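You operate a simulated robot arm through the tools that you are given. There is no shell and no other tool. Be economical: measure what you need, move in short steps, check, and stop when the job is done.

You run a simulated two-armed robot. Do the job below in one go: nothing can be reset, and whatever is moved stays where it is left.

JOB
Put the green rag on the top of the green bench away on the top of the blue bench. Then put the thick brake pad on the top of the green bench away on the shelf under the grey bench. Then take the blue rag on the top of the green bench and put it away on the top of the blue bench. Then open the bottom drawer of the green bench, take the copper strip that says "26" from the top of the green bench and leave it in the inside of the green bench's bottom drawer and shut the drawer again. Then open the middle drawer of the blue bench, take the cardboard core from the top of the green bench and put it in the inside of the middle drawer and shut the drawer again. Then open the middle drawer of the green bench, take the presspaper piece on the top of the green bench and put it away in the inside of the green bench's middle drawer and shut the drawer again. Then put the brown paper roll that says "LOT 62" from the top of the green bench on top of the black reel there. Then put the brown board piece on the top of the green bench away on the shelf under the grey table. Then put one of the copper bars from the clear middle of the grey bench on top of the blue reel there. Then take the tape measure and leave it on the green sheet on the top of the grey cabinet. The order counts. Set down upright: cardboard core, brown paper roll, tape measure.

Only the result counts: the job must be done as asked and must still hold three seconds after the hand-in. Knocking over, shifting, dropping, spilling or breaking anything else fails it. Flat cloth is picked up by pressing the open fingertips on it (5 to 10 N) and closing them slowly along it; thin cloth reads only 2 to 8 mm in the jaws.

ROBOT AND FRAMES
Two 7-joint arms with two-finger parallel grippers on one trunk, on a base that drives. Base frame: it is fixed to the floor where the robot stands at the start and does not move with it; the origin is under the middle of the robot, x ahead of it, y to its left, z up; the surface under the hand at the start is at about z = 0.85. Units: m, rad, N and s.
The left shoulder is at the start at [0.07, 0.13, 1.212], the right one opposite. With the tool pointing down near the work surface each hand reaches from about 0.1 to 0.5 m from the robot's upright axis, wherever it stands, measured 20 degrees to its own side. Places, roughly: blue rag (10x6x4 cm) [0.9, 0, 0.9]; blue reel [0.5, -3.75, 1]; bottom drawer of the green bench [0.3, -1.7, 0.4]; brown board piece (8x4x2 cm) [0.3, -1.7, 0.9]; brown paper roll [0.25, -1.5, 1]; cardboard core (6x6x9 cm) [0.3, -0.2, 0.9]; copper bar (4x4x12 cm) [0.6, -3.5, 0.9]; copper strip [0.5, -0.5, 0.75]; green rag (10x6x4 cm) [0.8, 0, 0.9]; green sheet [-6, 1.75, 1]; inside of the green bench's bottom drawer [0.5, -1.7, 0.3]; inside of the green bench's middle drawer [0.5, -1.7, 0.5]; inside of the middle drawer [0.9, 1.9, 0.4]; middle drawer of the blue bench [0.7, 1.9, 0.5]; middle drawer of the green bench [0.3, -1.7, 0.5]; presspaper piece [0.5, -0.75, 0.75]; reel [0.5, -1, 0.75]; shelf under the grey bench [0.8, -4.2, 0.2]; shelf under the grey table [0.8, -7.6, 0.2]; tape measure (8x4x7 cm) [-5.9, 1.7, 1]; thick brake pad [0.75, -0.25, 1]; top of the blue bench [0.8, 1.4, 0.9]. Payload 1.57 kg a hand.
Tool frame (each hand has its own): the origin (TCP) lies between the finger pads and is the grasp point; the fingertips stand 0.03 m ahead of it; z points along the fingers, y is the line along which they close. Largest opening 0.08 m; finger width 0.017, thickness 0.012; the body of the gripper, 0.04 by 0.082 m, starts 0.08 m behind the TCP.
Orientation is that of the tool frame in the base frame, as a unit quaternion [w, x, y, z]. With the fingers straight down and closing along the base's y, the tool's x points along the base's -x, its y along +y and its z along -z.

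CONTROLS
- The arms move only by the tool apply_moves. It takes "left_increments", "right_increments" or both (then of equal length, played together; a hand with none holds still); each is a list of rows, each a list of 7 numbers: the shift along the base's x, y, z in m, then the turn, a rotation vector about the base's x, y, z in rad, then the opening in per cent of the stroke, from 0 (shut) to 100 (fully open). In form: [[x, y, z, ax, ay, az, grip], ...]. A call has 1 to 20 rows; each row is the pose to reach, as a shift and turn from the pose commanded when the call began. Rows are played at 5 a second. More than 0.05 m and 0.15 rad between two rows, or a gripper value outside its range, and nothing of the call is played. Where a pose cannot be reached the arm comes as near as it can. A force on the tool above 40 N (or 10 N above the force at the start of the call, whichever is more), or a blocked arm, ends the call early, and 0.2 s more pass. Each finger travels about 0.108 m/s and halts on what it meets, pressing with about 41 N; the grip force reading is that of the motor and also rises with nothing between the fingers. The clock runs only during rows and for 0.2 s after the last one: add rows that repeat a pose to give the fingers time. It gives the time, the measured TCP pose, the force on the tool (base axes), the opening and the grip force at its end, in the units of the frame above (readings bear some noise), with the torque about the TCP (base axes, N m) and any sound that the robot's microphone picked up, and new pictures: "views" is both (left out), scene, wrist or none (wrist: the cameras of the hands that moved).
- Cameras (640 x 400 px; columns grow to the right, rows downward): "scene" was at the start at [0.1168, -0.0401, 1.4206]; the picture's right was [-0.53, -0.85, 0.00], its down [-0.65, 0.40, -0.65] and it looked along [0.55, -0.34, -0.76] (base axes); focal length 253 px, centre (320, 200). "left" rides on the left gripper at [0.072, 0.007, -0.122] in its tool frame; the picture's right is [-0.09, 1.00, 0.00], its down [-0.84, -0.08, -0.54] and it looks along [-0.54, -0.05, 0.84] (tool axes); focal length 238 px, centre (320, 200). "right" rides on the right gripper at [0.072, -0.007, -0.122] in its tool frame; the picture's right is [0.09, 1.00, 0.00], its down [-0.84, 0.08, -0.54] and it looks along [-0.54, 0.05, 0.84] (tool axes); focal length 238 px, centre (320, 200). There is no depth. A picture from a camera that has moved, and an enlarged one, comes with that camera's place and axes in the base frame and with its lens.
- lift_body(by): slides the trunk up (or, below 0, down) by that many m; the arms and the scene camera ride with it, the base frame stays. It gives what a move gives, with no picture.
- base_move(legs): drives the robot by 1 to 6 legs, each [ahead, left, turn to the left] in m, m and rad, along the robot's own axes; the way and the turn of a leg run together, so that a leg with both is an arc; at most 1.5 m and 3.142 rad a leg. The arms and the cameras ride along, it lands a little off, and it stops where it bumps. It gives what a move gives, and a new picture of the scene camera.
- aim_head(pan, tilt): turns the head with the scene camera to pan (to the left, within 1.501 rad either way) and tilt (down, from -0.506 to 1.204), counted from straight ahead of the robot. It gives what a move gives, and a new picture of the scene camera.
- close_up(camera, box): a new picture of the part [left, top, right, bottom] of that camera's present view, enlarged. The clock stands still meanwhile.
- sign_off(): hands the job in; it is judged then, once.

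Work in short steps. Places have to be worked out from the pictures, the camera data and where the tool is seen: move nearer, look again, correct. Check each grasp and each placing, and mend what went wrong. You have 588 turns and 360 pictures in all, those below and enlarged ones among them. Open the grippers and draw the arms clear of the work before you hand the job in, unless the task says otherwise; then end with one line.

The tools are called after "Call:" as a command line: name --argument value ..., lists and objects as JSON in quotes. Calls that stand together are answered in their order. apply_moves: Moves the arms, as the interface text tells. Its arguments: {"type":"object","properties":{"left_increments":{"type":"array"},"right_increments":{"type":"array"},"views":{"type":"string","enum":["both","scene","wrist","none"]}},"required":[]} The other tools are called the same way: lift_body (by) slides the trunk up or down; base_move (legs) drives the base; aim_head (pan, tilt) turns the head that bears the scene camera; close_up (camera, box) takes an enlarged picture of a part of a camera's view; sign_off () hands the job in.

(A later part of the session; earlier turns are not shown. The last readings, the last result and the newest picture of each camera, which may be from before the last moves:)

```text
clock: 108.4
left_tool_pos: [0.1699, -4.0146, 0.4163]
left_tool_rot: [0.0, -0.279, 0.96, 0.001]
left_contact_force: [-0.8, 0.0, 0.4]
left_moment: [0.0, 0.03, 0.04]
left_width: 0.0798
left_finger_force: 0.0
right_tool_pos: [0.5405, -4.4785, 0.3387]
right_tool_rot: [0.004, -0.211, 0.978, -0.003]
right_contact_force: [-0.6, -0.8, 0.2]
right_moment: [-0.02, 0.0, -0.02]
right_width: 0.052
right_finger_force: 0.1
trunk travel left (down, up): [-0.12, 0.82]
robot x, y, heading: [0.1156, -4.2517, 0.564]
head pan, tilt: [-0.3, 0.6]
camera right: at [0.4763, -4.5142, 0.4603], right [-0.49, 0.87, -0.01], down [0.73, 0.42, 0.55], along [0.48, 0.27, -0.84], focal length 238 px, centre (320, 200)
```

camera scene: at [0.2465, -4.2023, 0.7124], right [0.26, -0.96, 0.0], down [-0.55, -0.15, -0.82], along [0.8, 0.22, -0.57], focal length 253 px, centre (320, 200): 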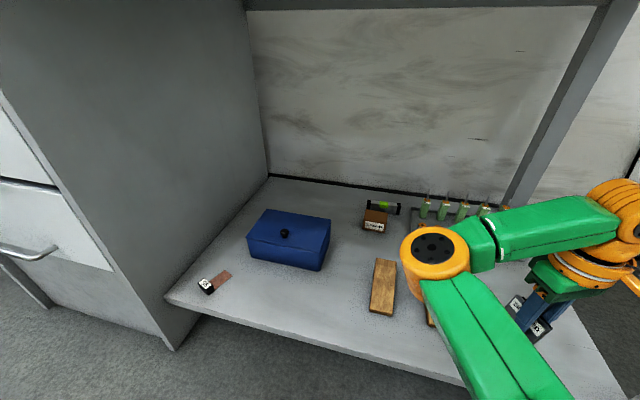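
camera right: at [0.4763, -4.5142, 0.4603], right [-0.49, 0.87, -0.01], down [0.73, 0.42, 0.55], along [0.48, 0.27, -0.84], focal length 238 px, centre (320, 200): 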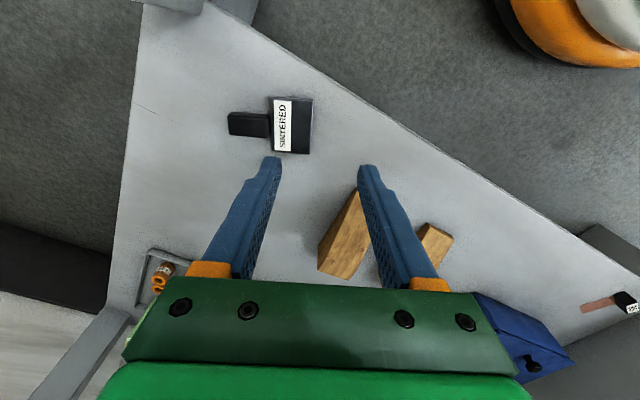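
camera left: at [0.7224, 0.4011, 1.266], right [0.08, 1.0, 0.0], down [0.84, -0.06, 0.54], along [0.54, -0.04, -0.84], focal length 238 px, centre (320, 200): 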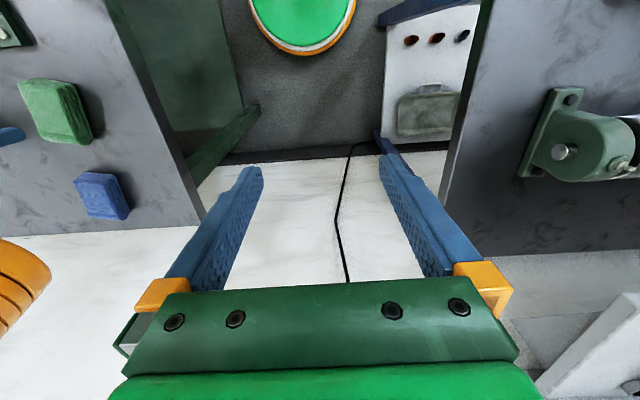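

The brake pad lies on the shelf (it tipped flat, clear of everything). Back out straight, turn back, raise the trunk.

Call:
base_move --legs '[[-0.27, 0.17, 0], [0, 0, -0.564], [-0.2, 0, 0]]'

Call:
lift_body --by 0.73

Call:
base_move --legs '[[0, 1.5, 0], [0, 1.5, 0], [0, 1.4, 0]]'

```text
clock: 113.3
left_tool_pos: [-0.2374, -4.0757, 0.4152]
left_tool_rot: [0.0, -0.007, 1.0, 0.0]
left_contact_force: [-0.9, 0.1, 0.0]
left_moment: [0.03, 0.0, -0.01]
left_width: 0.0802
left_finger_force: 0.0
right_tool_pos: [-0.1638, -4.6651, 0.3387]
right_tool_rot: [0.003, 0.062, 0.998, -0.004]
right_contact_force: [0.4, 0.2, 0.2]
right_moment: [0.01, -0.03, 0.02]
right_width: 0.0521
right_finger_force: 0.1
trunk travel left (down, up): [-0.12, 0.82]
robot x, y, heading: [-0.4068, -4.2521, 0.018]
head pan, tilt: [-0.3, 0.6]
camera scene: at [-0.2707, -4.2753, 0.7124], right [-0.28, -0.96, 0.0], down [-0.54, 0.16, -0.83], along [0.79, -0.23, -0.57], focal length 253 px, centre (320, 200)
```

scene: 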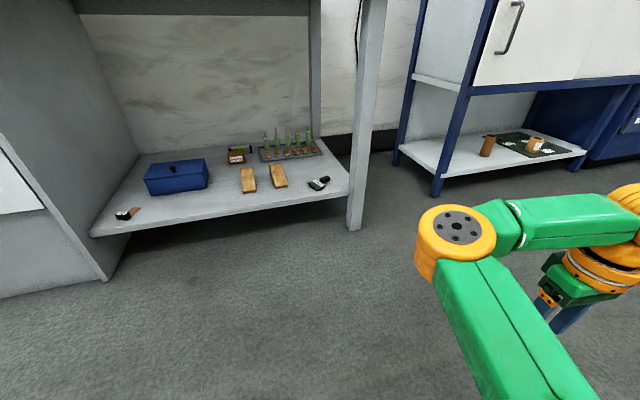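

```text
refused: 0.73 is not a number from -0.4 to 0.4
```

```text
clock: 134.2
left_tool_pos: [-0.1989, 0.2886, 0.415]
left_tool_rot: [0.0, 0.002, 1.0, 0.0]
left_contact_force: [1.2, -0.2, -0.2]
left_moment: [0.02, -0.02, -0.01]
left_width: 0.08
left_finger_force: 0.2
right_tool_pos: [-0.138, -0.3021, 0.3388]
right_tool_rot: [0.003, 0.073, 0.997, -0.004]
right_contact_force: [0.1, -0.2, 0.8]
right_moment: [0.01, 0.01, -0.01]
right_width: 0.052
right_finger_force: 0.0
trunk travel left (down, up): [-0.12, 0.82]
robot x, y, heading: [-0.3709, 0.1158, -0.004]
head pan, tilt: [-0.3, 0.6]
camera scene: at [-0.2366, 0.09, 0.7124], right [-0.3, -0.95, 0.0], down [-0.54, 0.17, -0.82], along [0.79, -0.25, -0.57], focal length 253 px, centre (320, 200)
```

scene: 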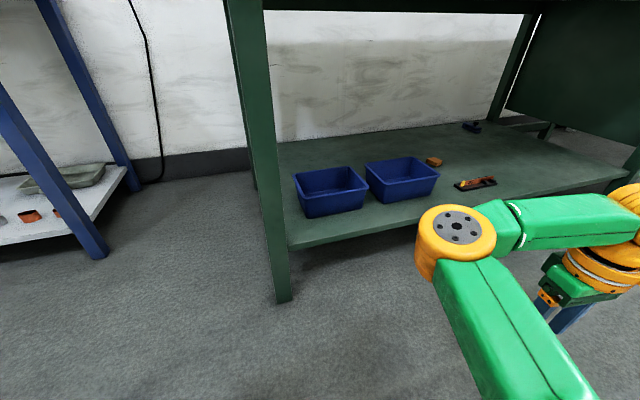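

Raise the trunk and drive to the bench end for the blue rag.

Call:
lift_body --by 0.4

Call:
lift_body --by 0.33

Call:
base_move --legs '[[0, 0.25, 0], [0.5, 0, 0], [0.44, -0.02, 0]]'

Call:
close_up --camera "right" --box '[0, 0, 640, 400]'

```text
clock: 138.1
left_tool_pos: [-0.2002, 0.2892, 0.8155]
left_tool_rot: [0.0, 0.003, 1.0, 0.0]
left_contact_force: [0.0, 0.3, 0.9]
left_moment: [-0.02, 0.01, -0.01]
left_width: 0.08
left_finger_force: 0.0
right_tool_pos: [-0.1386, -0.3024, 0.7389]
right_tool_rot: [0.003, 0.073, 0.997, -0.004]
right_contact_force: [0.0, -0.2, -0.4]
right_moment: [0.0, -0.01, 0.01]
right_width: 0.0522
right_finger_force: 0.0
trunk travel left (down, up): [-0.52, 0.42]
robot x, y, heading: [-0.3717, 0.1157, -0.005]
head pan, tilt: [-0.3, 0.6]
```

```text
clock: 141.3
left_tool_pos: [-0.1991, 0.2888, 1.1462]
left_tool_rot: [0.0, 0.003, 1.0, 0.0]
left_contact_force: [0.0, -0.2, -0.4]
left_moment: [0.01, 0.02, 0.01]
left_width: 0.0799
left_finger_force: 0.1
right_tool_pos: [-0.1378, -0.3023, 1.0674]
right_tool_rot: [0.003, 0.073, 0.997, -0.004]
right_contact_force: [-0.1, 0.6, -0.2]
right_moment: [-0.01, -0.01, 0.0]
right_width: 0.052
right_finger_force: 0.0
trunk travel left (down, up): [-0.85, 0.09]
robot x, y, heading: [-0.3733, 0.1167, -0.003]
head pan, tilt: [-0.3, 0.6]
```

```text
clock: 148.0
left_tool_pos: [0.7488, 0.5224, 1.1456]
left_tool_rot: [0.0, -0.004, 1.0, 0.0]
left_contact_force: [-0.2, -0.1, 0.2]
left_moment: [-0.01, -0.01, 0.0]
left_width: 0.0801
left_finger_force: 0.2
right_tool_pos: [0.8183, -0.067, 1.0692]
right_tool_rot: [0.004, 0.066, 0.998, -0.002]
right_contact_force: [-0.9, 0.2, 0.4]
right_moment: [0.01, 0.0, 0.0]
right_width: 0.0519
right_finger_force: 0.1
trunk travel left (down, up): [-0.85, 0.09]
robot x, y, heading: [0.5821, 0.3454, 0.001]
head pan, tilt: [-0.3, 0.6]
camera scene: at [0.7142, 0.3233, 1.4427], right [-0.29, -0.96, 0.0], down [-0.54, 0.16, -0.83], along [0.79, -0.24, -0.56], focal length 253 px, centre (320, 200)
```

scene: 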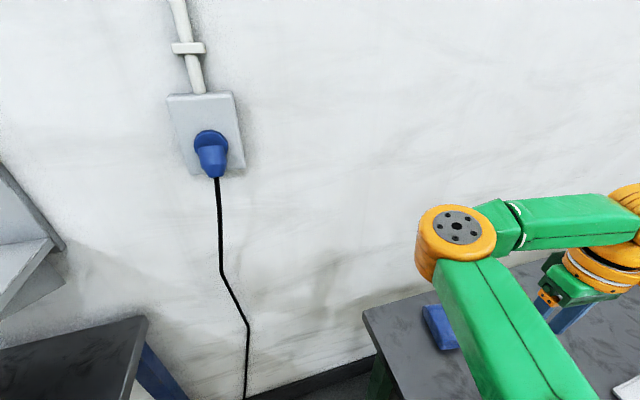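

```text
1.00 times, centred on (320, 200) of right (not enlarged: the box is as wide or as high as the picture)
camera zoom: at [0.7448, -0.0637, 1.19], right [0.04, 1.0, -0.01], down [0.84, -0.03, 0.55], along [0.55, -0.03, -0.84], focal length 238 px, centre (320, 200)
```

zoom: 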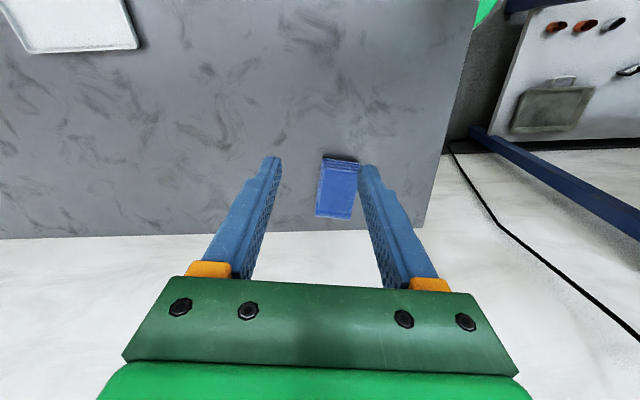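

Blue rag centre (0.928,-0.047), axis ≈ -0.095 rad. Drive 5 cm ahead, open fully and descend to just above.

Call:
base_move --legs '[[0.05, 0, 0]]'

Call:
apply_moves --right_increments '[[0.03, 0.01, -0.02, 0, 0, 0.035, 100], [0.057, 0.02, -0.05, 0, 0, 0.035, 100], [0.057, 0.02, -0.09, 0, 0, 0.035, 100], [0.057, 0.02, -0.125, 0, 0, 0.035, 100]]' --views "wrist"

```text
clock: 148.9
left_tool_pos: [0.7928, 0.5217, 1.1466]
left_tool_rot: [0.003, -0.003, 1.0, 0.0]
left_contact_force: [-1.0, -0.5, 1.1]
left_moment: [-0.02, -0.07, 0.0]
left_width: 0.0803
left_finger_force: 0.2
right_tool_pos: [0.8607, -0.0684, 1.0709]
right_tool_rot: [0.007, 0.067, 0.998, -0.003]
right_contact_force: [-0.4, 1.2, 0.9]
right_moment: [0.0, -0.08, 0.01]
right_width: 0.052
right_finger_force: 0.0
trunk travel left (down, up): [-0.85, 0.09]
robot x, y, heading: [0.6287, 0.3467, 0.005]
head pan, tilt: [-0.3, 0.6]
camera scene: at [0.756, 0.3235, 1.4434], right [-0.29, -0.96, 0.0], down [-0.54, 0.16, -0.83], along [0.79, -0.24, -0.56], focal length 253 px, centre (320, 200)
```

scene: 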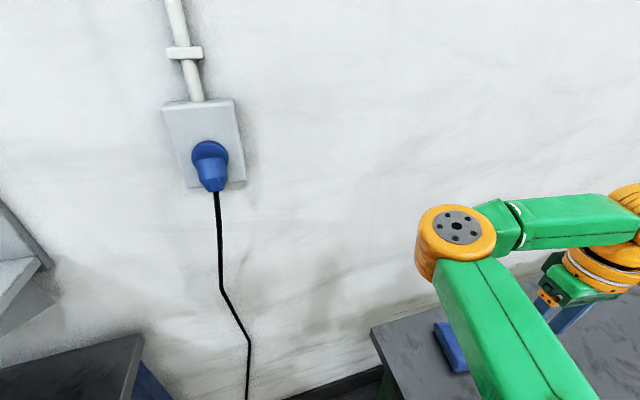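

```text
clock: 149.9
left_tool_pos: [0.8002, 0.5231, 1.1454]
left_tool_rot: [0.001, -0.003, 1.0, 0.001]
left_contact_force: [0.7, 0.2, 0.5]
left_moment: [0.02, 0.0, 0.02]
left_width: 0.0802
left_finger_force: 0.1
right_tool_pos: [0.9272, -0.0463, 0.9383]
right_tool_rot: [0.003, 0.05, 0.999, -0.003]
right_contact_force: [-0.4, 0.5, -0.4]
right_moment: [-0.01, 0.03, -0.03]
right_width: 0.08
right_finger_force: 0.0
trunk travel left (down, up): [-0.85, 0.09]
robot x, y, heading: [0.63, 0.349, 0.007]
head pan, tilt: [-0.3, 0.6]
camera right: at [0.8538, -0.0445, 1.0594], right [0.01, 1.0, -0.01], down [0.84, 0.0, 0.55], along [0.55, -0.01, -0.84], focal length 238 px, centre (320, 200)
```

right: 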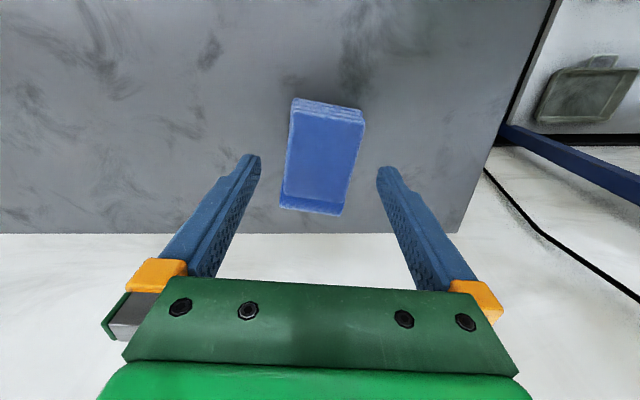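

Rag still rotated by ~-0.15 relative to the hand; correct yaw and descend straddling.

Call:
apply_moves --right_increments '[[0, 0, 0, 0, 0, -0.13, 100], [0, 0, -0.025, 0, 0, -0.15, 100], [0, 0, -0.044, 0, 0, -0.15, 100]]' --views "wrist"

```text
clock: 150.7
left_tool_pos: [0.801, 0.5227, 1.1446]
left_tool_rot: [0.0, -0.004, 1.0, -0.001]
left_contact_force: [-0.8, -0.3, 0.4]
left_moment: [0.03, 0.01, 0.0]
left_width: 0.08
left_finger_force: 0.0
right_tool_pos: [0.9267, -0.0479, 0.8967]
right_tool_rot: [0.002, 0.124, 0.992, -0.005]
right_contact_force: [0.4, 0.4, 0.2]
right_moment: [-0.02, -0.01, 0.0]
right_width: 0.0801
right_finger_force: 0.0
trunk travel left (down, up): [-0.85, 0.09]
robot x, y, heading: [0.6314, 0.3499, 0.003]
head pan, tilt: [-0.3, 0.6]
camera right: at [0.8544, -0.0346, 1.0181], right [0.16, 0.99, -0.01], down [0.83, -0.13, 0.55], along [0.54, -0.09, -0.84], focal length 238 px, centre (320, 200)
```

right: 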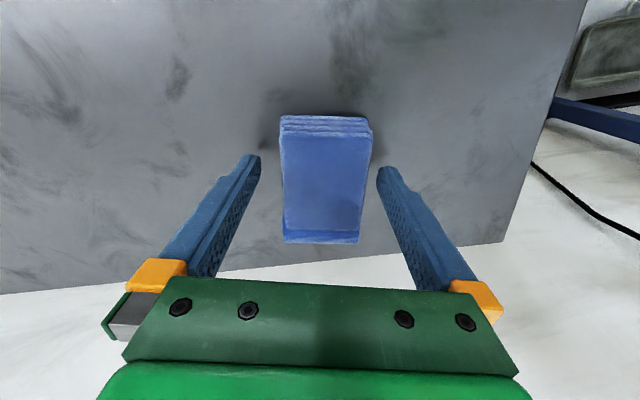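

Aligned. Advance 1 cm, down 3 mm, close and lift.

Call:
apply_moves --right_increments '[[0.01, 0, -0.004, 0, 0, 0, 100], [0.01, 0, -0.004, 0, 0, 0, 70], [0.01, 0, -0.004, 0, 0, 0, 40], [0.01, 0, -0.004, 0, 0, 0, 0], [0.01, 0, -0.004, 0, 0, 0, 0], [0.01, 0, -0.004, 0, 0, 0, 0], [0.01, 0, 0.04, 0, 0, 0, 0], [0.01, 0, 0.09, 0, 0, 0, 0], [0.01, 0, 0.14, 0, 0, 0, 0], [0.01, 0, 0.185, 0, 0, 0, 0]]' --views "wrist"

```text
clock: 152.9
left_tool_pos: [0.7993, 0.5229, 1.1452]
left_tool_rot: [0.001, -0.003, 1.0, 0.0]
left_contact_force: [-0.1, 0.8, 0.4]
left_moment: [0.01, 0.02, -0.01]
left_width: 0.0802
left_finger_force: 0.0
right_tool_pos: [0.9322, -0.0496, 1.0825]
right_tool_rot: [0.002, 0.125, 0.992, -0.004]
right_contact_force: [0.5, 0.2, -0.8]
right_moment: [0.02, 0.01, 0.01]
right_width: 0.0597
right_finger_force: 41.1
trunk travel left (down, up): [-0.85, 0.09]
robot x, y, heading: [0.6312, 0.3497, 0.008]
head pan, tilt: [-0.3, 0.6]
camera right: at [0.8609, -0.036, 1.2033], right [0.16, 0.99, -0.01], down [0.83, -0.13, 0.55], along [0.54, -0.09, -0.84], focal length 238 px, centre (320, 200)
```

right: 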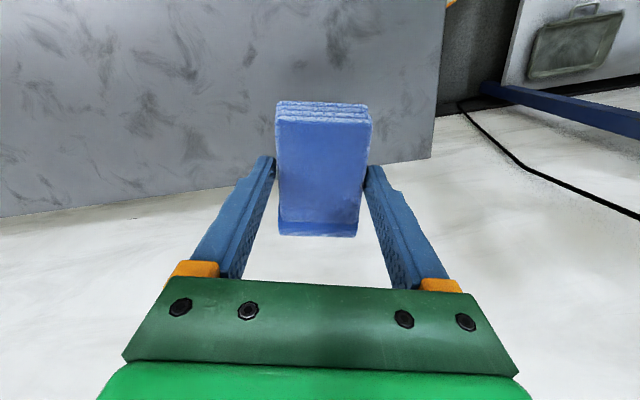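

Held. Back out, go left, and turn 0.5 to bring the blue rag over the free place between the grey block and the tin.

Call:
base_move --legs '[[-0.4, 0.03, 0], [0, 0.82, 0], [0, 0, 0.5]]'

Call:
close_up --camera "right" --box '[0, 0, 640, 400]'

```text
clock: 160.8
left_tool_pos: [0.3055, 1.4215, 1.1444]
left_tool_rot: [0.0, -0.251, 0.968, 0.001]
left_contact_force: [0.0, 0.4, 0.3]
left_moment: [0.03, 0.02, 0.0]
left_width: 0.0799
left_finger_force: 0.1
right_tool_pos: [0.6974, 0.984, 1.0801]
right_tool_rot: [0.003, -0.125, 0.992, -0.002]
right_contact_force: [-0.5, -0.2, -0.6]
right_moment: [0.0, 0.02, 0.01]
right_width: 0.0591
right_finger_force: 41.3
trunk travel left (down, up): [-0.85, 0.09]
robot x, y, heading: [0.2426, 1.1853, 0.505]
head pan, tilt: [-0.3, 0.6]
camera scene: at [0.3711, 1.2294, 1.4424], right [0.21, -0.98, 0.0], down [-0.55, -0.12, -0.82], along [0.81, 0.17, -0.57], focal length 253 px, centre (320, 200)
```

scene: 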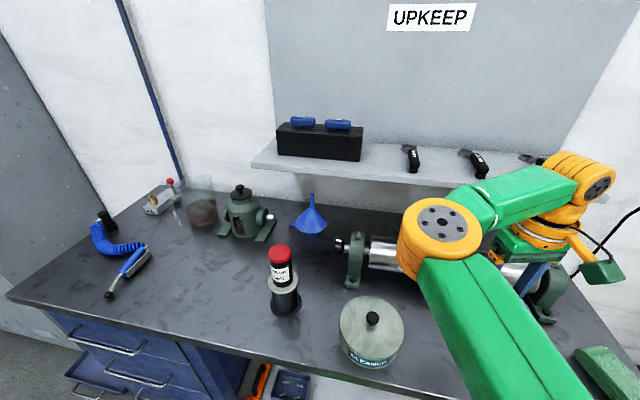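

```text
1.00 times, centred on (320, 200) of right (not enlarged: the box is as wide or as high as the picture)
camera zoom: at [0.6276, 0.9601, 1.2024], right [-0.34, 0.94, -0.01], down [0.79, 0.29, 0.55], along [0.52, 0.18, -0.84], focal length 238 px, centre (320, 200)
```

zoom: 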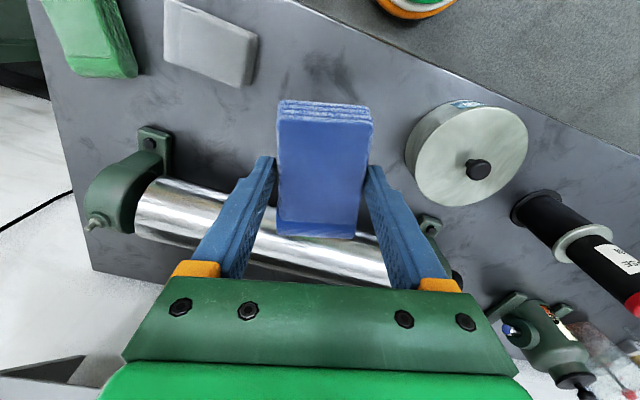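

Centered between the block and the tin. Lower.

Call:
apply_moves --right_increments '[[-0.01, 0.005, -0.04, 0, 0, 0, 0], [-0.01, 0.005, -0.08, 0, 0, 0, 0], [-0.01, 0.005, -0.12, 0, 0, 0, 0], [-0.01, 0.005, -0.155, 0, 0, 0, 0], [-0.01, 0.005, -0.165, 0, 0, 0, 0], [-0.01, 0.005, -0.172, 0, 0, 0, 0], [-0.01, 0.005, -0.178, 0, 0, 0, 0], [-0.01, 0.005, -0.183, 0, 0, 0, 0]]' --views "wrist"

```text
clock: 162.6
left_tool_pos: [0.3007, 1.4239, 1.1451]
left_tool_rot: [0.002, -0.25, 0.968, -0.001]
left_contact_force: [0.5, 1.2, -0.7]
left_moment: [-0.01, -0.03, -0.04]
left_width: 0.0801
left_finger_force: 0.0
right_tool_pos: [0.6853, 0.9884, 0.9046]
right_tool_rot: [0.01, -0.125, 0.992, -0.008]
right_contact_force: [-0.5, -0.6, 20.0]
right_moment: [0.4, 0.73, 0.09]
right_width: 0.0591
right_finger_force: 41.2
trunk travel left (down, up): [-0.85, 0.09]
robot x, y, heading: [0.2386, 1.1848, 0.506]
head pan, tilt: [-0.3, 0.6]
stopped in row 8 (right hand): the force on the tool passed its limit at 44 N (the readings are from after the stop); the commanded pose is now the measured one
camera right: at [0.6149, 0.9657, 1.0247], right [-0.34, 0.94, -0.02], down [0.78, 0.29, 0.55], along [0.53, 0.17, -0.83], focal length 238 px, centre (320, 200)
```

right: 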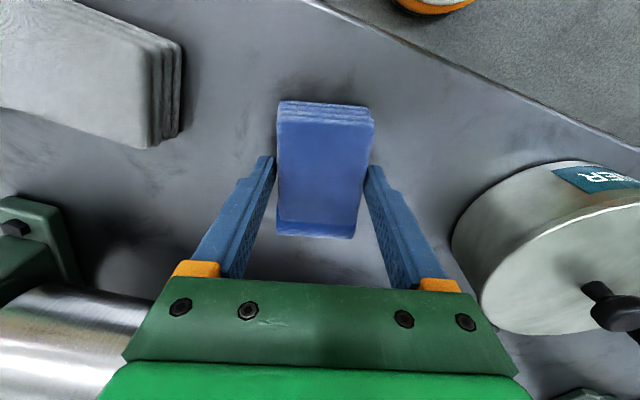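

Down. Release and rise.

Call:
apply_moves --right_increments '[[0, 0, 0.001, 0, 0, 0, 50], [0, 0, 0.001, 0, 0, 0, 100], [0, 0, 0.001, 0, 0, 0, 100], [0, 0, 0.04, 0, 0, 0, 100], [0, 0, 0.08, 0, 0, 0, 100], [0, 0, 0.13, 0, 0, 0, 100], [0, 0, 0.18, 0, 0, 0, 100]]' --views "wrist"

```text
clock: 164.2
left_tool_pos: [0.3054, 1.4209, 1.1455]
left_tool_rot: [0.001, -0.251, 0.968, 0.0]
left_contact_force: [0.1, -0.6, -0.6]
left_moment: [0.01, 0.0, 0.0]
left_width: 0.0802
left_finger_force: 0.1
right_tool_pos: [0.6899, 0.985, 1.08]
right_tool_rot: [0.009, -0.125, 0.992, -0.006]
right_contact_force: [-0.4, -0.2, 0.1]
right_moment: [0.0, 0.02, 0.0]
right_width: 0.0798
right_finger_force: 0.1
trunk travel left (down, up): [-0.85, 0.09]
robot x, y, heading: [0.2371, 1.1872, 0.504]
head pan, tilt: [-0.3, 0.6]
camera right: at [0.6194, 0.9638, 1.2002], right [-0.34, 0.94, -0.02], down [0.78, 0.29, 0.55], along [0.52, 0.17, -0.83], focal length 238 px, centre (320, 200)
```

right: 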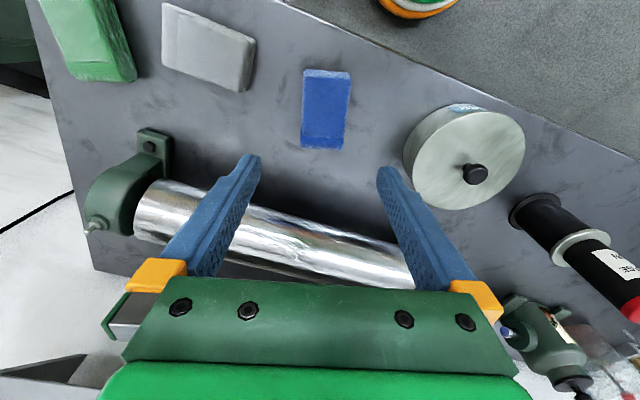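

Blue rag placed. Now to the copper strips: drive back in front of the green bench around y=-0.45.

Call:
base_move --legs '[[0, 0, -0.5], [-0.5, 0, 0], [0, -1.4, 0], [0, -0.35, 0]]'

Call:
aim_head --pan 0.1 --tilt 0.7

```text
clock: 177.1
left_tool_pos: [-0.0833, -0.4036, 1.1437]
left_tool_rot: [0.0, 0.003, 1.0, 0.0]
left_contact_force: [-0.4, 0.7, -0.4]
left_moment: [-0.02, -0.01, 0.01]
left_width: 0.0801
left_finger_force: 0.1
right_tool_pos: [0.0401, -0.9726, 1.0791]
right_tool_rot: [0.006, 0.13, 0.991, -0.009]
right_contact_force: [-0.5, 0.8, 0.0]
right_moment: [-0.03, -0.02, -0.02]
right_width: 0.0802
right_finger_force: 0.1
trunk travel left (down, up): [-0.85, 0.09]
robot x, y, heading: [-0.2543, -0.5765, -0.004]
head pan, tilt: [-0.3, 0.6]
camera scene: at [-0.12, -0.6027, 1.4425], right [-0.3, -0.95, 0.0], down [-0.54, 0.17, -0.83], along [0.79, -0.25, -0.56], focal length 253 px, centre (320, 200)
```

scene: 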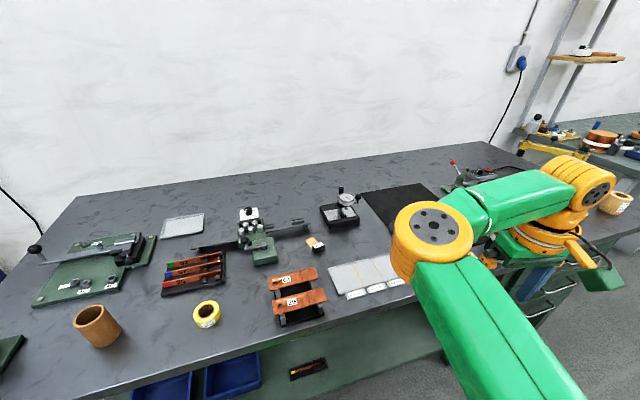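

```text
clock: 178.0
left_tool_pos: [-0.0834, -0.4069, 1.1466]
left_tool_rot: [0.0, 0.002, 1.0, 0.001]
left_contact_force: [-0.1, 0.8, -0.4]
left_moment: [0.01, -0.01, 0.0]
left_width: 0.0801
left_finger_force: 0.0
right_tool_pos: [0.0397, -0.9745, 1.0782]
right_tool_rot: [0.006, 0.129, 0.992, -0.008]
right_contact_force: [0.1, -0.5, 0.3]
right_moment: [-0.01, 0.0, 0.01]
right_width: 0.08
right_finger_force: 0.1
trunk travel left (down, up): [-0.85, 0.09]
robot x, y, heading: [-0.2525, -0.5792, -0.005]
head pan, tilt: [0.099, 0.7]
camera scene: at [-0.1198, -0.5716, 1.4338], right [0.09, -1.0, 0.0], down [-0.64, -0.06, -0.77], along [0.76, 0.07, -0.64], focal length 253 px, centre (320, 200)
```

scene: 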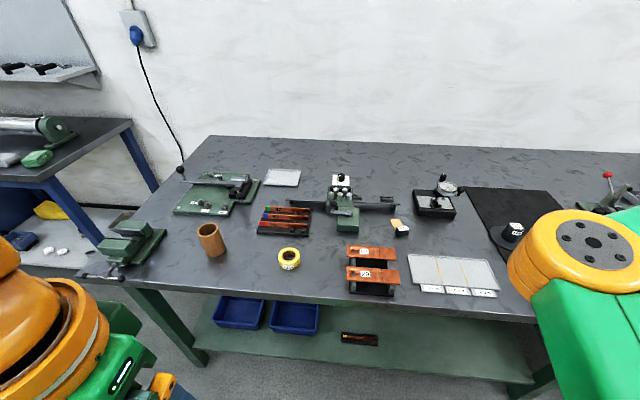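

Call:
close_up --camera "scene" --box '[330, 225, 410, 275]'

Call:
close_up --camera "scene" --box '[240, 185, 340, 247]'

Call:
close_up --camera "scene" --box '[340, 210, 520, 310]'

```text
8.00 times, centred on (370, 250) of scene
camera zoom: at [-0.1198, -0.5716, 1.4338], right [0.09, -1.0, 0.0], down [-0.64, -0.06, -0.77], along [0.76, 0.07, -0.64], focal length 2024 px, centre (-80, -200)
```

zoom: 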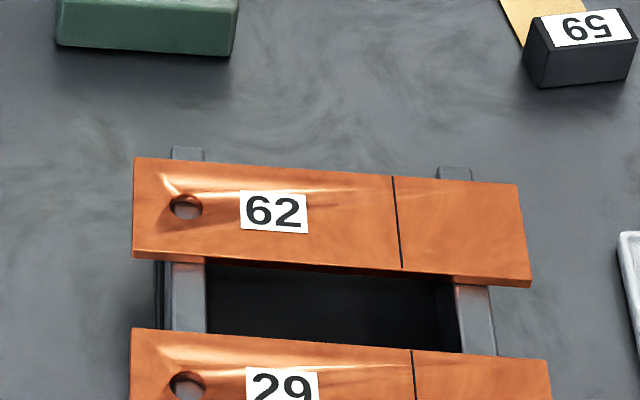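

```text
6.40 times, centred on (290, 216) of scene
camera zoom: at [-0.1198, -0.5716, 1.4338], right [0.09, -1.0, 0.0], down [-0.64, -0.06, -0.77], along [0.76, 0.07, -0.64], focal length 1619 px, centre (512, 98)
```

zoom: 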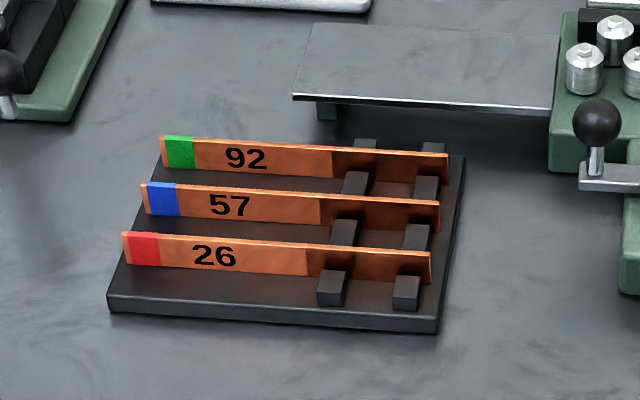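

```text
3.56 times, centred on (430, 260) of scene
camera zoom: at [-0.1198, -0.5716, 1.4338], right [0.09, -1.0, 0.0], down [-0.64, -0.06, -0.77], along [0.76, 0.07, -0.64], focal length 899 px, centre (-71, -13)
```

zoom: 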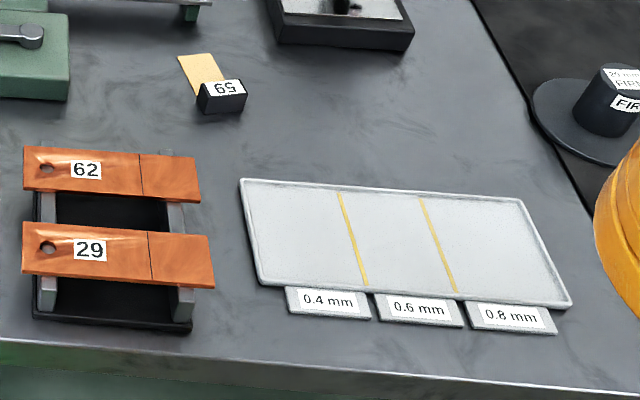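

Strip "26" is the front one (red end) in the black rack, on edge along y from -0.34 to -0.485 at x≈0.40. First view the drawers.

Call:
base_move --legs '[[-0.25, -1.0, 0]]'

Call:
aim_head --pan 0.0 --tilt 0.7

```text
clock: 183.2
left_tool_pos: [-0.3335, -1.3801, 1.1461]
left_tool_rot: [0.0, -0.001, 1.0, 0.0]
left_contact_force: [-0.9, -0.5, 1.1]
left_moment: [0.02, 0.0, 0.02]
left_width: 0.0803
left_finger_force: 0.1
right_tool_pos: [-0.2072, -1.9478, 1.0785]
right_tool_rot: [0.005, 0.126, 0.992, -0.008]
right_contact_force: [-1.0, 0.3, 0.0]
right_moment: [-0.02, 0.03, -0.02]
right_width: 0.08
right_finger_force: 0.1
trunk travel left (down, up): [-0.85, 0.09]
robot x, y, heading: [-0.5057, -1.5562, 0.002]
head pan, tilt: [0.099, 0.7]
camera scene: at [-0.3697, -1.5448, 1.4338], right [0.1, -0.99, 0.0], down [-0.64, -0.07, -0.76], along [0.76, 0.08, -0.64], focal length 253 px, centre (320, 200)
```

scene: 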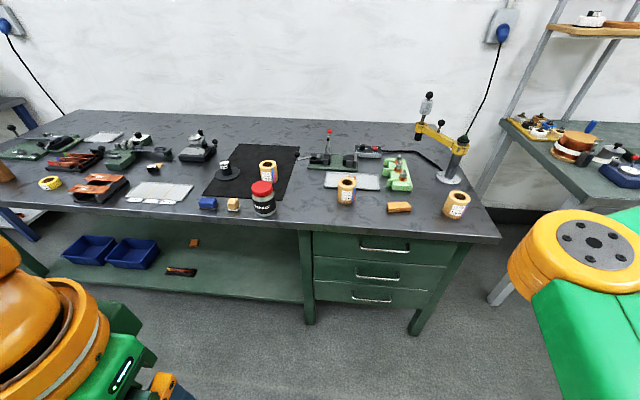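

```text
clock: 183.9
left_tool_pos: [-0.3345, -1.3806, 1.1447]
left_tool_rot: [0.0, 0.0, 1.0, 0.0]
left_contact_force: [-0.6, 0.7, -0.3]
left_moment: [0.01, -0.01, -0.02]
left_width: 0.0802
left_finger_force: 0.0
right_tool_pos: [-0.2078, -1.9486, 1.0786]
right_tool_rot: [0.005, 0.127, 0.992, -0.008]
right_contact_force: [-0.1, 0.0, -0.3]
right_moment: [0.03, 0.0, 0.01]
right_width: 0.0798
right_finger_force: 0.1
trunk travel left (down, up): [-0.85, 0.09]
robot x, y, heading: [-0.5009, -1.5585, 0.006]
head pan, tilt: [0.0, 0.7]
camera scene: at [-0.3694, -1.5541, 1.4338], right [0.0, -1.0, 0.0], down [-0.64, 0.0, -0.76], along [0.76, 0.0, -0.64], focal length 253 px, centre (320, 200)
```

scene: 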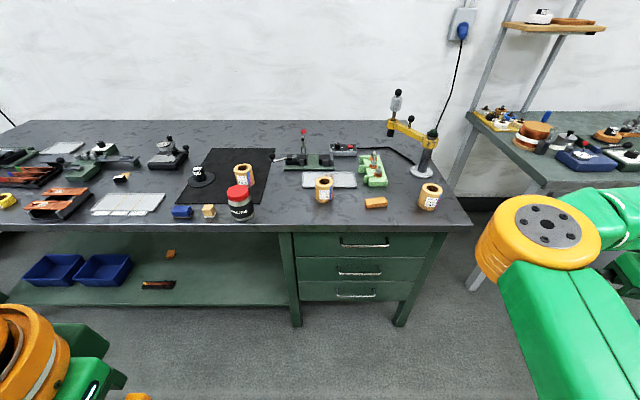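

Drawer stack is centred near y≈-1.72 with bar handles at about z 0.73/0.56/0.37. Lower the trunk and turn the right hand to point forward with a vertical closing axis.

Call:
lift_body --by -0.4

Call:
lift_body --by -0.15

Call:
apply_moves --right_increments '[[0.01, 0.01, 0, 0.0806, -0.0806, -0.0806, 50], [0.03, 0.02, 0, 0.1612, -0.1612, -0.1612, 50], [0.05, 0.03, 0, 0.2418, -0.2418, -0.2418, 50], [0.07, 0.04, 0, 0.3224, -0.3224, -0.3224, 50], [0.09, 0.05, 0, 0.403, -0.403, -0.403, 50], [0.11, 0.06, 0, 0.4836, -0.4836, -0.4836, 50], [0.13, 0.07, 0, 0.5642, -0.5642, -0.5642, 50], [0.15, 0.08, 0, 0.6448, -0.6448, -0.6448, 50], [0.16, 0.08, 0, 0.7254, -0.7254, -0.7254, 50], [0.17, 0.08, 0, 0.806, -0.806, -0.806, 50], [0.18, 0.08, 0, 0.8866, -0.8866, -0.8866, 50], [0.19, 0.08, 0, 0.9672, -0.9672, -0.9672, 50], [0.2, 0.08, 0, 1.0478, -1.0478, -1.0478, 50], [0.2, 0.08, 0, 1.1284, -1.1284, -1.1284, 50], [0.2, 0.08, 0, 1.209, -1.209, -1.209, 50]]' --views "both"

```text
clock: 187.7
left_tool_pos: [-0.3342, -1.3799, 0.7442]
left_tool_rot: [0.0, -0.001, 1.0, 0.0]
left_contact_force: [0.3, -0.9, -0.5]
left_moment: [0.01, 0.0, 0.01]
left_width: 0.0802
left_finger_force: 0.0
right_tool_pos: [-0.2078, -1.9481, 0.6785]
right_tool_rot: [0.005, 0.126, 0.992, -0.008]
right_contact_force: [0.1, -1.1, -0.8]
right_moment: [-0.03, 0.01, 0.04]
right_width: 0.0801
right_finger_force: 0.0
trunk travel left (down, up): [-0.45, 0.49]
robot x, y, heading: [-0.5063, -1.5542, 0.001]
head pan, tilt: [0.0, 0.7]
```

```text
clock: 189.4
left_tool_pos: [-0.3335, -1.3824, 0.5958]
left_tool_rot: [0.0, -0.001, 1.0, 0.0]
left_contact_force: [0.3, -0.2, -0.7]
left_moment: [-0.04, 0.01, 0.01]
left_width: 0.08
left_finger_force: 0.1
right_tool_pos: [-0.2079, -1.9484, 0.5297]
right_tool_rot: [0.004, 0.127, 0.992, -0.008]
right_contact_force: [0.3, 0.3, 0.1]
right_moment: [-0.02, -0.03, 0.01]
right_width: 0.0801
right_finger_force: 0.0
trunk travel left (down, up): [-0.3, 0.64]
robot x, y, heading: [-0.5047, -1.5548, -0.0]
head pan, tilt: [0.0, 0.7]
```

```text
clock: 192.7
left_tool_pos: [-0.3352, -1.3818, 0.5962]
left_tool_rot: [0.001, -0.001, 1.0, 0.0]
left_contact_force: [0.1, 0.1, 0.0]
left_moment: [0.0, 0.02, 0.02]
left_width: 0.0801
left_finger_force: 0.1
right_tool_pos: [-0.0119, -1.8791, 0.5358]
right_tool_rot: [0.43, 0.566, 0.435, 0.552]
right_contact_force: [0.1, 1.0, -0.1]
right_moment: [-0.01, 0.02, 0.02]
right_width: 0.04
right_finger_force: 0.0
right hand out of reach, approached as far as the arm can: row 15
trunk travel left (down, up): [-0.3, 0.64]
robot x, y, heading: [-0.5057, -1.5575, 0.003]
head pan, tilt: [0.0, 0.7]
camera scene: at [-0.3697, -1.5544, 0.8838], right [0.0, -1.0, 0.0], down [-0.64, 0.0, -0.77], along [0.77, 0.0, -0.64], focal length 253 px, centre (320, 200)
camera right: at [-0.1329, -1.8071, 0.5498], right [0.02, -0.16, 0.99], down [-0.55, -0.83, -0.13], along [0.84, -0.54, -0.1], focal length 238 px, centre (320, 200)
```

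scene: 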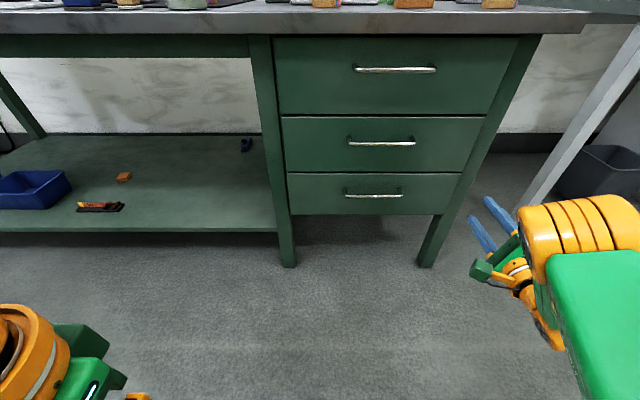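
right: 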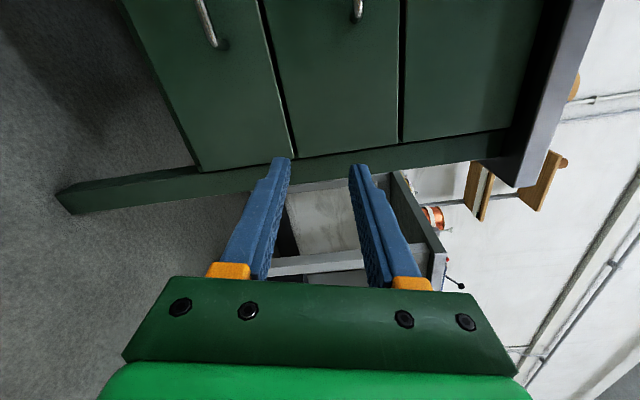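

Handles triangulate to x≈0.19, y≈-1.70, z≈0.76/0.60/0.44. Fix the roll, lower trunk 0.09 and shift the base left 0.18 to face the bottom handle.

Call:
apply_moves --right_increments '[[-0.01, 0.0, 0, -0.125, 0, 0, 60], [-0.01, 0.0, 0, -0.25, 0, 0, 60]]' --views "none"

Call:
lift_body --by -0.093

Call:
base_move --legs '[[0, 0.18, 0]]'

Call:
close_up --camera "right" --box '[0, 0, 640, 400]'

```text
clock: 193.2
left_tool_pos: [-0.335, -1.3814, 0.5961]
left_tool_rot: [0.0, -0.001, 1.0, 0.0]
left_contact_force: [-0.2, -0.5, 0.4]
left_moment: [0.01, 0.03, 0.01]
left_width: 0.08
left_finger_force: 0.0
right_tool_pos: [-0.0222, -1.8798, 0.5358]
right_tool_rot: [0.499, 0.507, 0.501, 0.494]
right_contact_force: [0.1, -0.7, -0.1]
right_moment: [0.0, -0.01, 0.01]
right_width: 0.0478
right_finger_force: 0.1
trunk travel left (down, up): [-0.3, 0.64]
robot x, y, heading: [-0.5047, -1.5566, 0.001]
head pan, tilt: [0.0, 0.7]
```

```text
clock: 194.5
left_tool_pos: [-0.335, -1.3816, 0.5023]
left_tool_rot: [0.001, -0.001, 1.0, 0.001]
left_contact_force: [-0.6, -0.4, 0.1]
left_moment: [0.0, 0.02, 0.0]
left_width: 0.08
left_finger_force: 0.0
right_tool_pos: [-0.0212, -1.88, 0.4424]
right_tool_rot: [0.498, 0.507, 0.5, 0.494]
right_contact_force: [-0.3, -0.4, 0.1]
right_moment: [0.02, -0.03, 0.04]
right_width: 0.048
right_finger_force: 0.1
trunk travel left (down, up): [-0.207, 0.733]
robot x, y, heading: [-0.5055, -1.5555, 0.005]
head pan, tilt: [0.0, 0.7]
```

```text
clock: 196.1
left_tool_pos: [-0.3349, -1.1934, 0.5024]
left_tool_rot: [0.0, 0.0, 1.0, 0.001]
left_contact_force: [0.7, -0.7, -0.8]
left_moment: [0.0, 0.0, -0.02]
left_width: 0.08
left_finger_force: 0.1
right_tool_pos: [-0.0226, -1.6921, 0.4433]
right_tool_rot: [0.499, 0.508, 0.499, 0.494]
right_contact_force: [-0.2, -0.8, -0.4]
right_moment: [0.05, -0.01, 0.02]
right_width: 0.0482
right_finger_force: 0.0
trunk travel left (down, up): [-0.207, 0.733]
robot x, y, heading: [-0.5057, -1.3671, 0.002]
head pan, tilt: [0.0, 0.7]
camera scene: at [-0.3698, -1.3666, 0.7908], right [0.0, -1.0, 0.0], down [-0.64, 0.0, -0.76], along [0.76, 0.0, -0.64], focal length 253 px, centre (320, 200)
```

scene: 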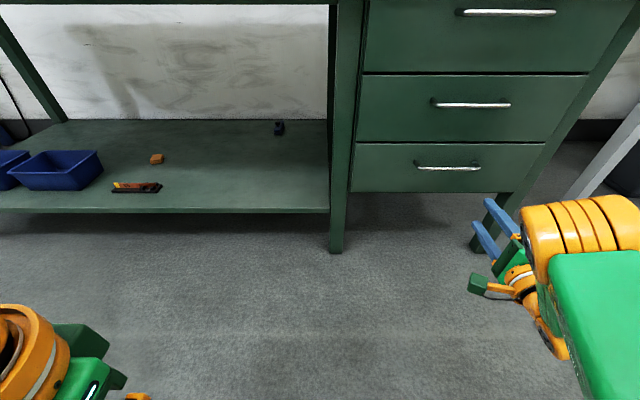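

```text
1.00 times, centred on (320, 200) of right (not enlarged: the box is as wide or as high as the picture)
camera zoom: at [-0.1436, -1.6185, 0.4378], right [0.02, 0.09, 1.0], down [-0.55, -0.83, 0.08], along [0.83, -0.55, 0.04], focal length 238 px, centre (320, 200)
```

zoom: 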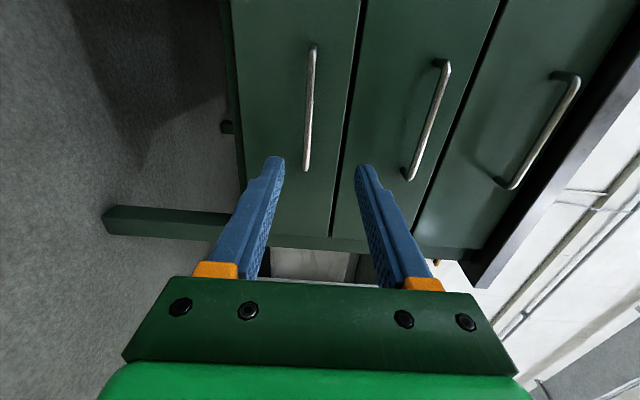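

Handle is about z 0.43, centred at y≈-1.70. Lower 13 mm and drive ahead 0.16, then look.

Call:
apply_moves --right_increments '[[0, -0.004, -0.014, 0, 0, 0, 70]]' --views "none"

Call:
base_move --legs '[[0.15, 0, 0]]'

Call:
close_up --camera "right" --box '[0, 0, 640, 400]'

```text
clock: 196.5
left_tool_pos: [-0.3331, -1.1936, 0.5023]
left_tool_rot: [0.001, 0.0, 1.0, 0.0]
left_contact_force: [0.1, 0.0, 0.6]
left_moment: [-0.03, 0.01, 0.02]
left_width: 0.0796
left_finger_force: 0.0
right_tool_pos: [-0.0231, -1.6982, 0.4301]
right_tool_rot: [0.496, 0.507, 0.502, 0.494]
right_contact_force: [0.0, 0.0, -0.4]
right_moment: [0.0, 0.05, -0.01]
right_width: 0.0558
right_finger_force: 0.1
right hand out of reach, approached as far as the arm can: row 1
trunk travel left (down, up): [-0.207, 0.733]
robot x, y, heading: [-0.5061, -1.365, 0.004]
head pan, tilt: [0.0, 0.7]
```

```text
clock: 197.8
left_tool_pos: [-0.1897, -1.1933, 0.5034]
left_tool_rot: [0.001, 0.002, 1.0, 0.0]
left_contact_force: [1.2, -0.6, -0.4]
left_moment: [0.04, -0.01, -0.01]
left_width: 0.0799
left_finger_force: 0.1
right_tool_pos: [0.1215, -1.7002, 0.4317]
right_tool_rot: [0.497, 0.509, 0.501, 0.493]
right_contact_force: [-0.6, -0.1, 0.3]
right_moment: [0.0, 0.03, 0.05]
right_width: 0.0558
right_finger_force: 0.0
trunk travel left (down, up): [-0.207, 0.733]
robot x, y, heading: [-0.3652, -1.3687, -0.004]
head pan, tilt: [0.0, 0.7]
camera scene: at [-0.2249, -1.3674, 0.7908], right [0.0, -1.0, 0.0], down [-0.64, 0.0, -0.76], along [0.76, 0.0, -0.64], focal length 253 px, centre (320, 200)
```

scene: 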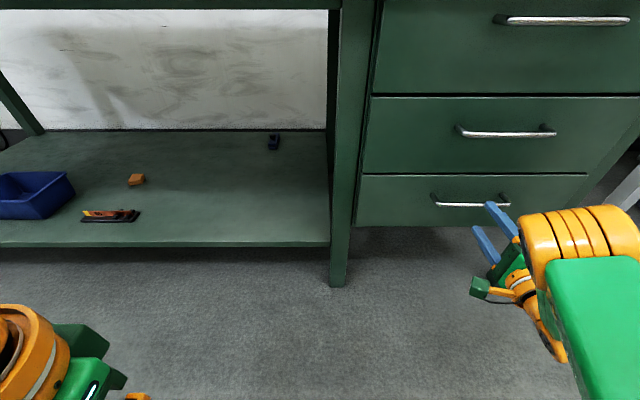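

```text
1.00 times, centred on (320, 200) of right (not enlarged: the box is as wide or as high as the picture)
camera zoom: at [0.0004, -1.6272, 0.4263], right [0.02, 0.09, 1.0], down [-0.55, -0.83, 0.09], along [0.83, -0.55, 0.03], focal length 238 px, centre (320, 200)
```

zoom: 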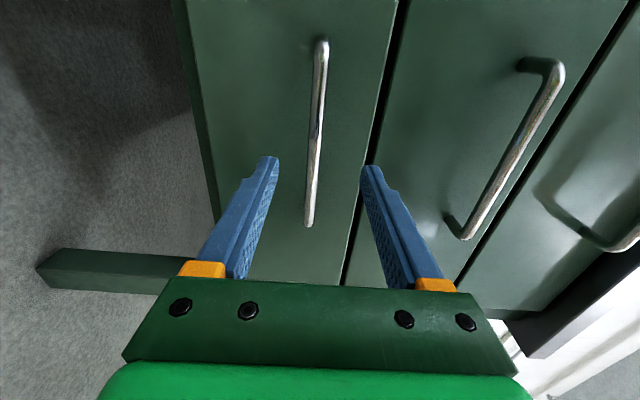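

Well aligned. Drive ahead 5 cm and close on the bar.

Call:
base_move --legs '[[0.05, 0, 0]]'

Call:
apply_moves --right_increments '[[0, 0, 0, 0, 0, 0, 40], [0, 0, 0, 0, 0, 0, 10], [0, 0, 0, 0, 0, 0, 0], [0, 0, 0, 0, 0, 0, 0]]' --views "wrist"

```text
clock: 198.8
left_tool_pos: [-0.1381, -1.1944, 0.5024]
left_tool_rot: [-0.001, 0.002, 1.0, 0.0]
left_contact_force: [0.5, -0.4, 0.6]
left_moment: [0.02, -0.04, -0.01]
left_width: 0.08
left_finger_force: 0.0
right_tool_pos: [0.1723, -1.7015, 0.4306]
right_tool_rot: [0.497, 0.509, 0.501, 0.493]
right_contact_force: [0.3, 0.0, 0.1]
right_moment: [-0.04, 0.01, -0.01]
right_width: 0.0559
right_finger_force: 0.1
trunk travel left (down, up): [-0.207, 0.733]
robot x, y, heading: [-0.3095, -1.3687, 0.0]
head pan, tilt: [0.0, 0.7]
camera scene: at [-0.1744, -1.3677, 0.7908], right [0.0, -1.0, 0.0], down [-0.64, 0.0, -0.76], along [0.76, 0.0, -0.64], focal length 253 px, centre (320, 200)
```

scene: 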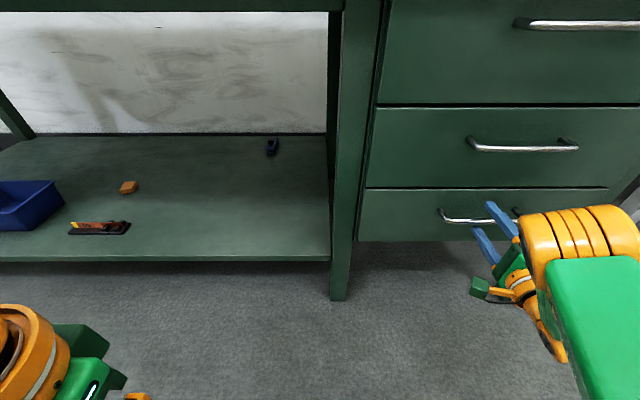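

```text
clock: 199.8
left_tool_pos: [-0.1369, -1.1957, 0.5018]
left_tool_rot: [-0.002, 0.002, 1.0, 0.002]
left_contact_force: [1.1, 1.2, -0.8]
left_moment: [-0.01, 0.0, 0.05]
left_width: 0.0801
left_finger_force: 0.1
right_tool_pos: [0.1724, -1.7011, 0.4266]
right_tool_rot: [0.494, 0.513, 0.502, 0.491]
right_contact_force: [-18.2, 11.9, -28.1]
right_moment: [-0.24, 0.61, -0.15]
right_width: 0.0118
right_finger_force: 28.7
trunk travel left (down, up): [-0.207, 0.733]
robot x, y, heading: [-0.3063, -1.3698, -0.005]
head pan, tilt: [0.0, 0.7]
camera right: at [0.051, -1.628, 0.4228], right [0.03, 0.08, 1.0], down [-0.55, -0.83, 0.09], along [0.84, -0.55, 0.02], focal length 238 px, centre (320, 200)
```

right: 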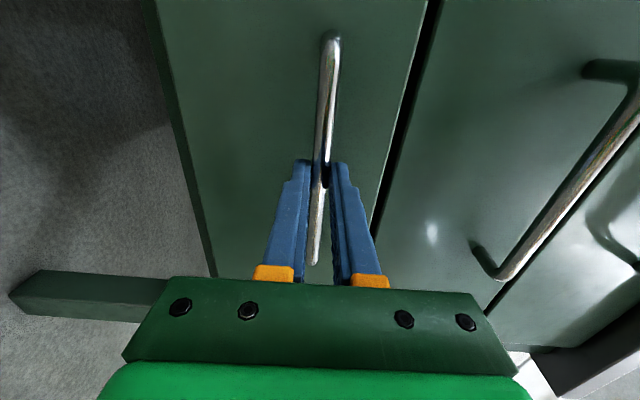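

Bar gripped. Pull the drawer by driving back.

Call:
base_move --legs '[[-0.12, 0, 0]]'

```text
clock: 201.0
left_tool_pos: [-0.258, -1.1962, 0.5013]
left_tool_rot: [-0.004, 0.004, 1.0, 0.001]
left_contact_force: [0.6, 0.6, 0.2]
left_moment: [0.03, -0.04, 0.02]
left_width: 0.0798
left_finger_force: 0.1
right_tool_pos: [0.0517, -1.7015, 0.4259]
right_tool_rot: [0.494, 0.512, 0.502, 0.492]
right_contact_force: [-1.3, 14.3, -30.2]
right_moment: [-0.19, 0.59, 0.31]
right_width: 0.0116
right_finger_force: 29.2
trunk travel left (down, up): [-0.207, 0.733]
robot x, y, heading: [-0.433, -1.3653, -0.007]
head pan, tilt: [0.0, 0.7]
camera scene: at [-0.2916, -1.369, 0.7897], right [-0.01, -1.0, 0.0], down [-0.65, 0.01, -0.76], along [0.76, 0.0, -0.65], focal length 253 px, centre (320, 200)
```

scene: 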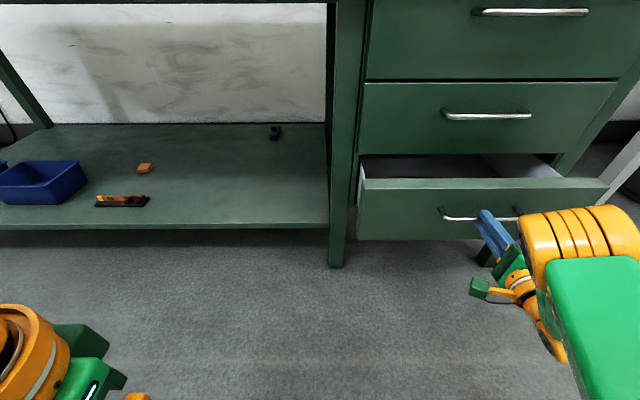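

Opening well. Pull another 0.13.

Call:
base_move --legs '[[-0.13, 0, 0.005]]'

```text
clock: 202.3
left_tool_pos: [-0.3901, -1.1947, 0.5031]
left_tool_rot: [-0.002, 0.0, 1.0, 0.004]
left_contact_force: [-0.6, -0.8, -1.0]
left_moment: [0.01, -0.03, 0.02]
left_width: 0.08
left_finger_force: 0.0
right_tool_pos: [-0.078, -1.7008, 0.4259]
right_tool_rot: [0.492, 0.512, 0.503, 0.493]
right_contact_force: [-1.0, -25.4, -15.7]
right_moment: [-0.5, 0.29, -0.54]
right_width: 0.0118
right_finger_force: 28.7
trunk travel left (down, up): [-0.207, 0.733]
robot x, y, heading: [-0.5632, -1.3701, 0.001]
head pan, tilt: [0.0, 0.7]
camera scene: at [-0.4248, -1.3705, 0.7903], right [0.0, -1.0, -0.01], down [-0.65, 0.0, -0.76], along [0.76, 0.01, -0.65], focal length 253 px, centre (320, 200)
```

scene: 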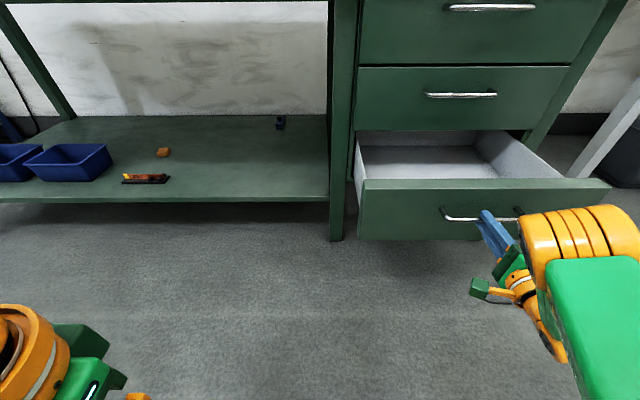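

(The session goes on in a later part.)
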